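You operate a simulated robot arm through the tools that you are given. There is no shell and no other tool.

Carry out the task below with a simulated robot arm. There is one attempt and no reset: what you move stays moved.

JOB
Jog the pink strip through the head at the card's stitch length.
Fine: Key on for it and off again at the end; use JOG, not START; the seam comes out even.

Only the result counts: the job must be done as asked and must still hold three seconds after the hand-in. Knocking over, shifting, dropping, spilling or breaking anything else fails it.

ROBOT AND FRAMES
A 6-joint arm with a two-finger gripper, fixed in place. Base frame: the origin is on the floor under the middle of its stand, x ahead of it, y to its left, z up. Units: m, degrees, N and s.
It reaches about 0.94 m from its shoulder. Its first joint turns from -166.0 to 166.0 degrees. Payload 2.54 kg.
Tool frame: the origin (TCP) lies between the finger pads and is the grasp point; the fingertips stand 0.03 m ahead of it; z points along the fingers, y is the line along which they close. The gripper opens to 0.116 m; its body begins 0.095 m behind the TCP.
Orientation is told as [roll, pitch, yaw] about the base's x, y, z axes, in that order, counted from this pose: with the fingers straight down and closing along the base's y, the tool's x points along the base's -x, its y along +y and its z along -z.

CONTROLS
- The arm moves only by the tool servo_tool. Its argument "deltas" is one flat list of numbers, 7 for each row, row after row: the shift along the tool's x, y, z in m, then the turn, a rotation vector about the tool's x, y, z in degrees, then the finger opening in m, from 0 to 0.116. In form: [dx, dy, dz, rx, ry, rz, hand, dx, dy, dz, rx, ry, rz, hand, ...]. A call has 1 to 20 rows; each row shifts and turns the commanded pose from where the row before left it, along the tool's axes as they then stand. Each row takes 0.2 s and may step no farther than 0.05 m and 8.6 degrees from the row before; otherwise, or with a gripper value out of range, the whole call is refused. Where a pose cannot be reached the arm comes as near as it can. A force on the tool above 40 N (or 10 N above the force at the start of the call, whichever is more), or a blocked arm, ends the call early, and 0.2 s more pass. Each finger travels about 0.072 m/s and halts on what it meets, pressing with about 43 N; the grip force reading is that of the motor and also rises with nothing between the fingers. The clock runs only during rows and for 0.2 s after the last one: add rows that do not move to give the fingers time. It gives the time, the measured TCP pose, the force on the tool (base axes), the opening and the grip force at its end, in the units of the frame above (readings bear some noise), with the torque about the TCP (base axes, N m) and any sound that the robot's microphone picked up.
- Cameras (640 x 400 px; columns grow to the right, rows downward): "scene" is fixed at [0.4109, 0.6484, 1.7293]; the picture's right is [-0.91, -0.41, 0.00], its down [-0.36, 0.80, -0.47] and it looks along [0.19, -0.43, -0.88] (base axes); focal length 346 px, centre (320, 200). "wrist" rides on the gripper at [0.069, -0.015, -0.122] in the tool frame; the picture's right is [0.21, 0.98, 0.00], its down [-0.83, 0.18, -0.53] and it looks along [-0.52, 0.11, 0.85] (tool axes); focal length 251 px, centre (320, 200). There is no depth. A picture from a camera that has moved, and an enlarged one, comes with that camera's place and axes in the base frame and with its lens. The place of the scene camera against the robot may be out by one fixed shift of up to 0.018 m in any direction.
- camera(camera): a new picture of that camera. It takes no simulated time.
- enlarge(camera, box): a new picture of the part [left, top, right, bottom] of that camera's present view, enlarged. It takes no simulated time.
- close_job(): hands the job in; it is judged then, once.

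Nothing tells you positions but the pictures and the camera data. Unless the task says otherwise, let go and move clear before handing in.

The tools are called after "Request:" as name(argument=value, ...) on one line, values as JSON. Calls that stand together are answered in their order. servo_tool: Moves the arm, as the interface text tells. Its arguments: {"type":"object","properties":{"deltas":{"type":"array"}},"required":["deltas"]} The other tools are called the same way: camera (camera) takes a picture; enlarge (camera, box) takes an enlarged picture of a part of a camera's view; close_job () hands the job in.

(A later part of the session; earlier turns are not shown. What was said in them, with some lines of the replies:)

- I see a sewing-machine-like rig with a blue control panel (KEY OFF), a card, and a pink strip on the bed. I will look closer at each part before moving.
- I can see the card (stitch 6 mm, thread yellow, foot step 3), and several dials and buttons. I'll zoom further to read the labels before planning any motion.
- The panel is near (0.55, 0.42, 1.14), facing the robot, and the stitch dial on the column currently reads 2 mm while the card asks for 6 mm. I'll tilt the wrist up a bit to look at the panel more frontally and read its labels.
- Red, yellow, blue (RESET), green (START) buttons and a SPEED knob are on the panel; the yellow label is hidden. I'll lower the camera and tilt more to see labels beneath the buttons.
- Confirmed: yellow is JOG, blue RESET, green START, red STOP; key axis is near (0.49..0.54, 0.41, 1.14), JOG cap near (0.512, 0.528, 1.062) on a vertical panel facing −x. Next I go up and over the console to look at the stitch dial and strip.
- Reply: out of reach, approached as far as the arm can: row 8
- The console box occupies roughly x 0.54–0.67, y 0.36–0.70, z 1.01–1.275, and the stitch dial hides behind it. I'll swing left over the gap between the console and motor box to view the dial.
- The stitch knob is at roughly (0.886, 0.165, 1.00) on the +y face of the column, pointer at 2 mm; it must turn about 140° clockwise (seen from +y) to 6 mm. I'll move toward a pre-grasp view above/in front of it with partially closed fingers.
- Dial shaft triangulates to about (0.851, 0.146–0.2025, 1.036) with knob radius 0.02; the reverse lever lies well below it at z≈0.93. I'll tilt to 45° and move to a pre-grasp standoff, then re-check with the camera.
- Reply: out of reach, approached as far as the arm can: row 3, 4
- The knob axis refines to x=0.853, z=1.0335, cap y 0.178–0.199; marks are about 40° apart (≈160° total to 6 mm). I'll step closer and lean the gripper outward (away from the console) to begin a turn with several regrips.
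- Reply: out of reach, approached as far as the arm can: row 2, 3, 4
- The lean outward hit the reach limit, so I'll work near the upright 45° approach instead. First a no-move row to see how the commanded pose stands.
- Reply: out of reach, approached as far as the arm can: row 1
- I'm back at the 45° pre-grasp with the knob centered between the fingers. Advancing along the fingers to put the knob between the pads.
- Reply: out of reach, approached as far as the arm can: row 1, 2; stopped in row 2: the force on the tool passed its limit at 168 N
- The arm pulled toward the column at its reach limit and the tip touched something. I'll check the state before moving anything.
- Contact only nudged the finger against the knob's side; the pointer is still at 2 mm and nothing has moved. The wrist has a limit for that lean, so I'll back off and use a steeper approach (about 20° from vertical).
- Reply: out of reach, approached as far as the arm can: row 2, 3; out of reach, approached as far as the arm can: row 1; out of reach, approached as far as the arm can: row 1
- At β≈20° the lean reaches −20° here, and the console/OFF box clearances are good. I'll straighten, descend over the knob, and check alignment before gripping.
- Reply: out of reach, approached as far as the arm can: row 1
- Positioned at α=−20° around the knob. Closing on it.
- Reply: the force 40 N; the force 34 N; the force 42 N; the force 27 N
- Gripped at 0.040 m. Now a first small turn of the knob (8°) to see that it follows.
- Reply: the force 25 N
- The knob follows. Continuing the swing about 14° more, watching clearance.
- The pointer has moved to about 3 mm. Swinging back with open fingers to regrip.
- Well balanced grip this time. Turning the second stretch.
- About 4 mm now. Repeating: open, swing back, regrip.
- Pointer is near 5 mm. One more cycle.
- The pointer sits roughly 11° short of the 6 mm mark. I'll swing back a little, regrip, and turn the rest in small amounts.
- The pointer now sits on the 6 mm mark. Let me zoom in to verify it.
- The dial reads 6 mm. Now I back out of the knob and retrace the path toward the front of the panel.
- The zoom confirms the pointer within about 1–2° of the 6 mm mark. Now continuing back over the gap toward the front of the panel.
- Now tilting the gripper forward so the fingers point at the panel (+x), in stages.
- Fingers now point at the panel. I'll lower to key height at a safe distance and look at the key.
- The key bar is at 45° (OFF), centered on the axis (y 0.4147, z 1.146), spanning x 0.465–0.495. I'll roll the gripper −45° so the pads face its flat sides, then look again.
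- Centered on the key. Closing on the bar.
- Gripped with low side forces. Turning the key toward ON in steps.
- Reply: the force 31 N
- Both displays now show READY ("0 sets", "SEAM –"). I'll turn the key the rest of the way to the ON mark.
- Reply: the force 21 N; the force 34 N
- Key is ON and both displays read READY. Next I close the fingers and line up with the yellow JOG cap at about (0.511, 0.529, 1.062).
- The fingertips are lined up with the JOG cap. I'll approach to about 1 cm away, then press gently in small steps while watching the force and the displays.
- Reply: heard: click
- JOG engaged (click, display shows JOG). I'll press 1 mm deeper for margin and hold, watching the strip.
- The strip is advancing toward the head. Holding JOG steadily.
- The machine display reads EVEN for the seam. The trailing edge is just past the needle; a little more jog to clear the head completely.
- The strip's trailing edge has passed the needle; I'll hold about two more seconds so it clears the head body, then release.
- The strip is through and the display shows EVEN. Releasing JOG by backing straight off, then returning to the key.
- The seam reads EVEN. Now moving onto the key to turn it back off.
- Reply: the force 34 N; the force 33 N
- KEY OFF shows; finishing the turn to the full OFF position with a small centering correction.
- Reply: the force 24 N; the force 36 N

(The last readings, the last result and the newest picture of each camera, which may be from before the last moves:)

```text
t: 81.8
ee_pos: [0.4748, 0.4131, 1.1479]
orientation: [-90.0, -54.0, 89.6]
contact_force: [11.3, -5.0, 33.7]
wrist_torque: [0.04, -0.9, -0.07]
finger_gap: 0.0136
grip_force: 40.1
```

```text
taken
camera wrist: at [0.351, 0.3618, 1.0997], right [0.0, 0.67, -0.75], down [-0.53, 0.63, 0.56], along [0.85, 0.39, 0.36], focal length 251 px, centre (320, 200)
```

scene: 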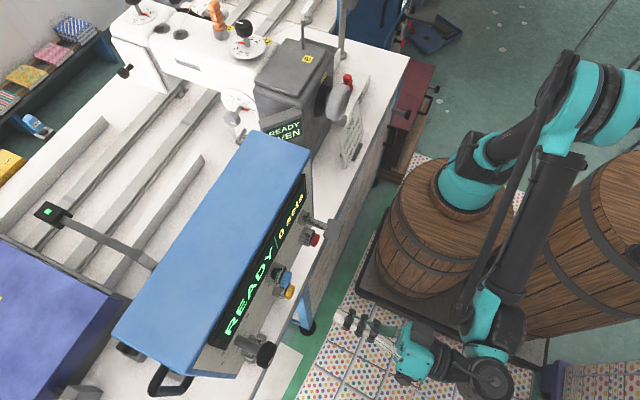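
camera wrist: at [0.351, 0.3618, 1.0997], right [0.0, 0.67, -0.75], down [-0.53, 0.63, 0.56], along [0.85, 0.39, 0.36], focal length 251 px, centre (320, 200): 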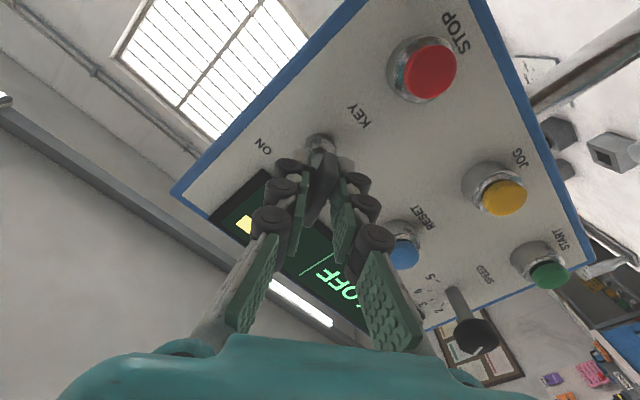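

Request:
servo_tool(deltas=[-0.0012, -0.0009, 0, 0, 0, -4, 0.0, 0, 0, 0, 0, 0, -4.5, 0.0])

Request:
servo_tool(deltas=[0, 0, 0, 0, 0, 0, 0.07, 0, 0, 0, 0, 0, 0, 0.07, 0, 0, 0, 0, 0, 0, 0.07, 0, 0, -0.045, 0, 0, 0, 0.07, 0, 0, -0.045, 0, 0, 0, 0.07])

Request:
camera(camera="wrist")

Request:
enlarge(camera="wrist", box=[220, 60, 420, 240])

Request:
camera(camera="scene")

```text
t: 82.5
ee_pos: [0.4736, 0.4143, 1.1464]
orientation: [-89.6, -45.8, 89.4]
contact_force: [-2.5, -8.6, 8.8]
wrist_torque: [-0.04, -0.93, 0.5]
finger_gap: 0.0134
grip_force: 39.8
```

```text
t: 83.7
ee_pos: [0.3862, 0.4156, 1.1503]
orientation: [-89.8, -45.6, 89.4]
contact_force: [0.7, 0.0, 0.1]
wrist_torque: [0.02, 0.02, 0.05]
finger_gap: 0.0697
grip_force: 0.0
```

```text
taken
camera wrist: at [0.2628, 0.357, 1.1112], right [0.0, 0.55, -0.84], down [-0.53, 0.71, 0.47], along [0.85, 0.44, 0.29], focal length 251 px, centre (320, 200)
```

wrist: 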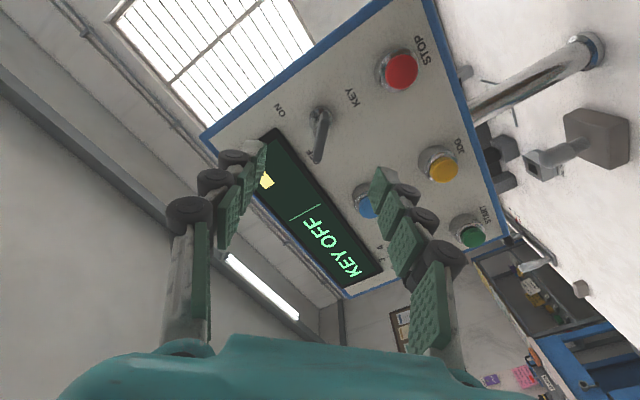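

```text
2.22 times, centred on (320, 150) of wrist
camera zoom: at [0.2628, 0.357, 1.1112], right [0.0, 0.55, -0.84], down [-0.53, 0.71, 0.47], along [0.85, 0.44, 0.29], focal length 559 px, centre (320, 311)
```

zoom: 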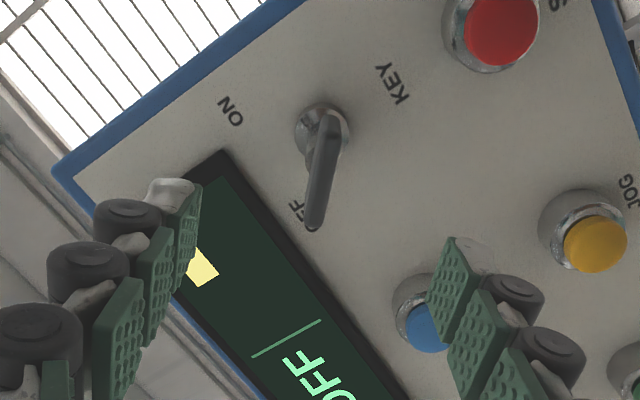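

```text
taken
```

scene: 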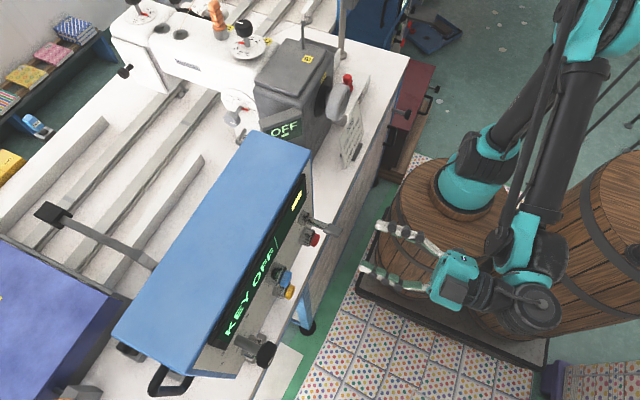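

The key is back at OFF and the panel shows KEY OFF. Moving the arm clear, then a last look around.

Request:
servo_tool(deltas=[0, 0, -0.04, 0, 0, 0, 0.07, -0.0233, -0.0237, 0, 0, 0, 0, 0.07, -0.0233, -0.0237, 0, 0, 0, 0, 0.07, -0.0233, -0.0237, 0, 0, 0, 0, 0.07, -0.0233, -0.0237, 0, 0, 0, 0, 0.07])

Request:
camera(camera="scene")

Request:
enlarge(camera="scene", box=[100, 0, 340, 150])

```text
t: 84.8
ee_pos: [0.346, 0.4132, 1.2809]
orientation: [-89.8, -45.7, 89.4]
contact_force: [-0.3, 0.4, 0.3]
wrist_torque: [0.01, 0.0, 0.02]
finger_gap: 0.0696
grip_force: 0.0
```

```text
taken
```

scene: 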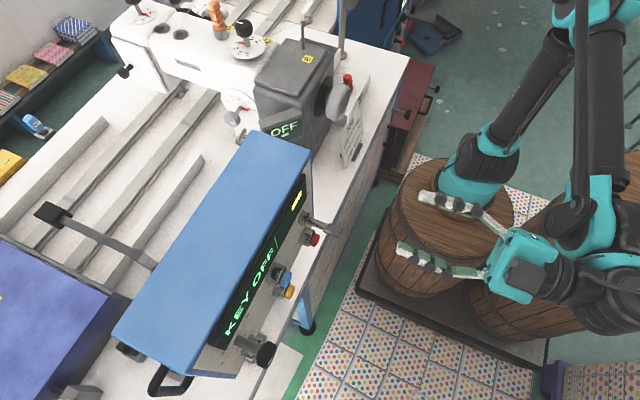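

```text
2.67 times, centred on (220, 75) of scene
camera zoom: at [0.4109, 0.6484, 1.7293], right [-0.91, -0.41, 0.0], down [-0.36, 0.8, -0.47], along [0.19, -0.43, -0.88], focal length 922 px, centre (587, 533)
```

zoom: 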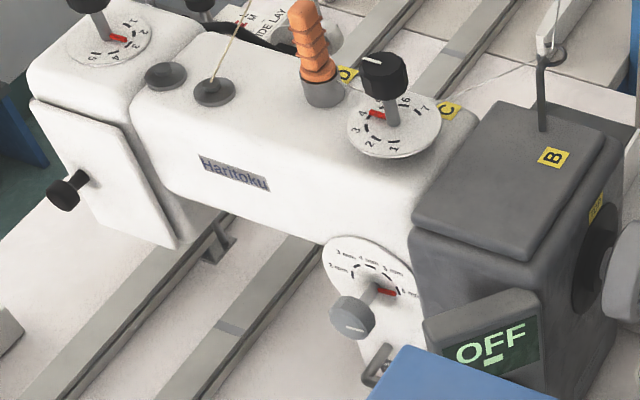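

The key is OFF, the dial reads 6 mm, the strip has gone through the head with an EVEN seam, and the arm is clear with nothing else disturbed. Handing in.

Request:
close_job()

```text
The job is handed in.
```

The pink strip went through the head on JOG at 6 mm. The machine's display read EVEN for the seam before I switched the key off. The job is handed in, and I haven't seen the result.

- **Stitch length:** I turned the dial from 2 mm to the card's 6 mm; the zoomed view puts the pointer within about 2° of the 6 mm mark.
- **Jogging:** I held JOG in one continuous press and never touched START. The strip's back edge passed the needle, and I kept jogging about three seconds more. The strip ended up behind the machine arm, out of the cameras' view, so I could not look at it there.
- **Key:** On for the run and back to OFF at the end; the panel shows KEY OFF.
- **One hard contact:** While lining up on the stitch dial, the arm hit its reach limit. A finger pushed against the dial area and the force reading peaked at 168 N. The pointer stayed at 2 mm and nothing looked moved or damaged.

The foot dial was already at 3, as the card asks, and I left it and the tension dial alone. I did not check the card's yellow thread. The gripper is empty and clear of the panel.
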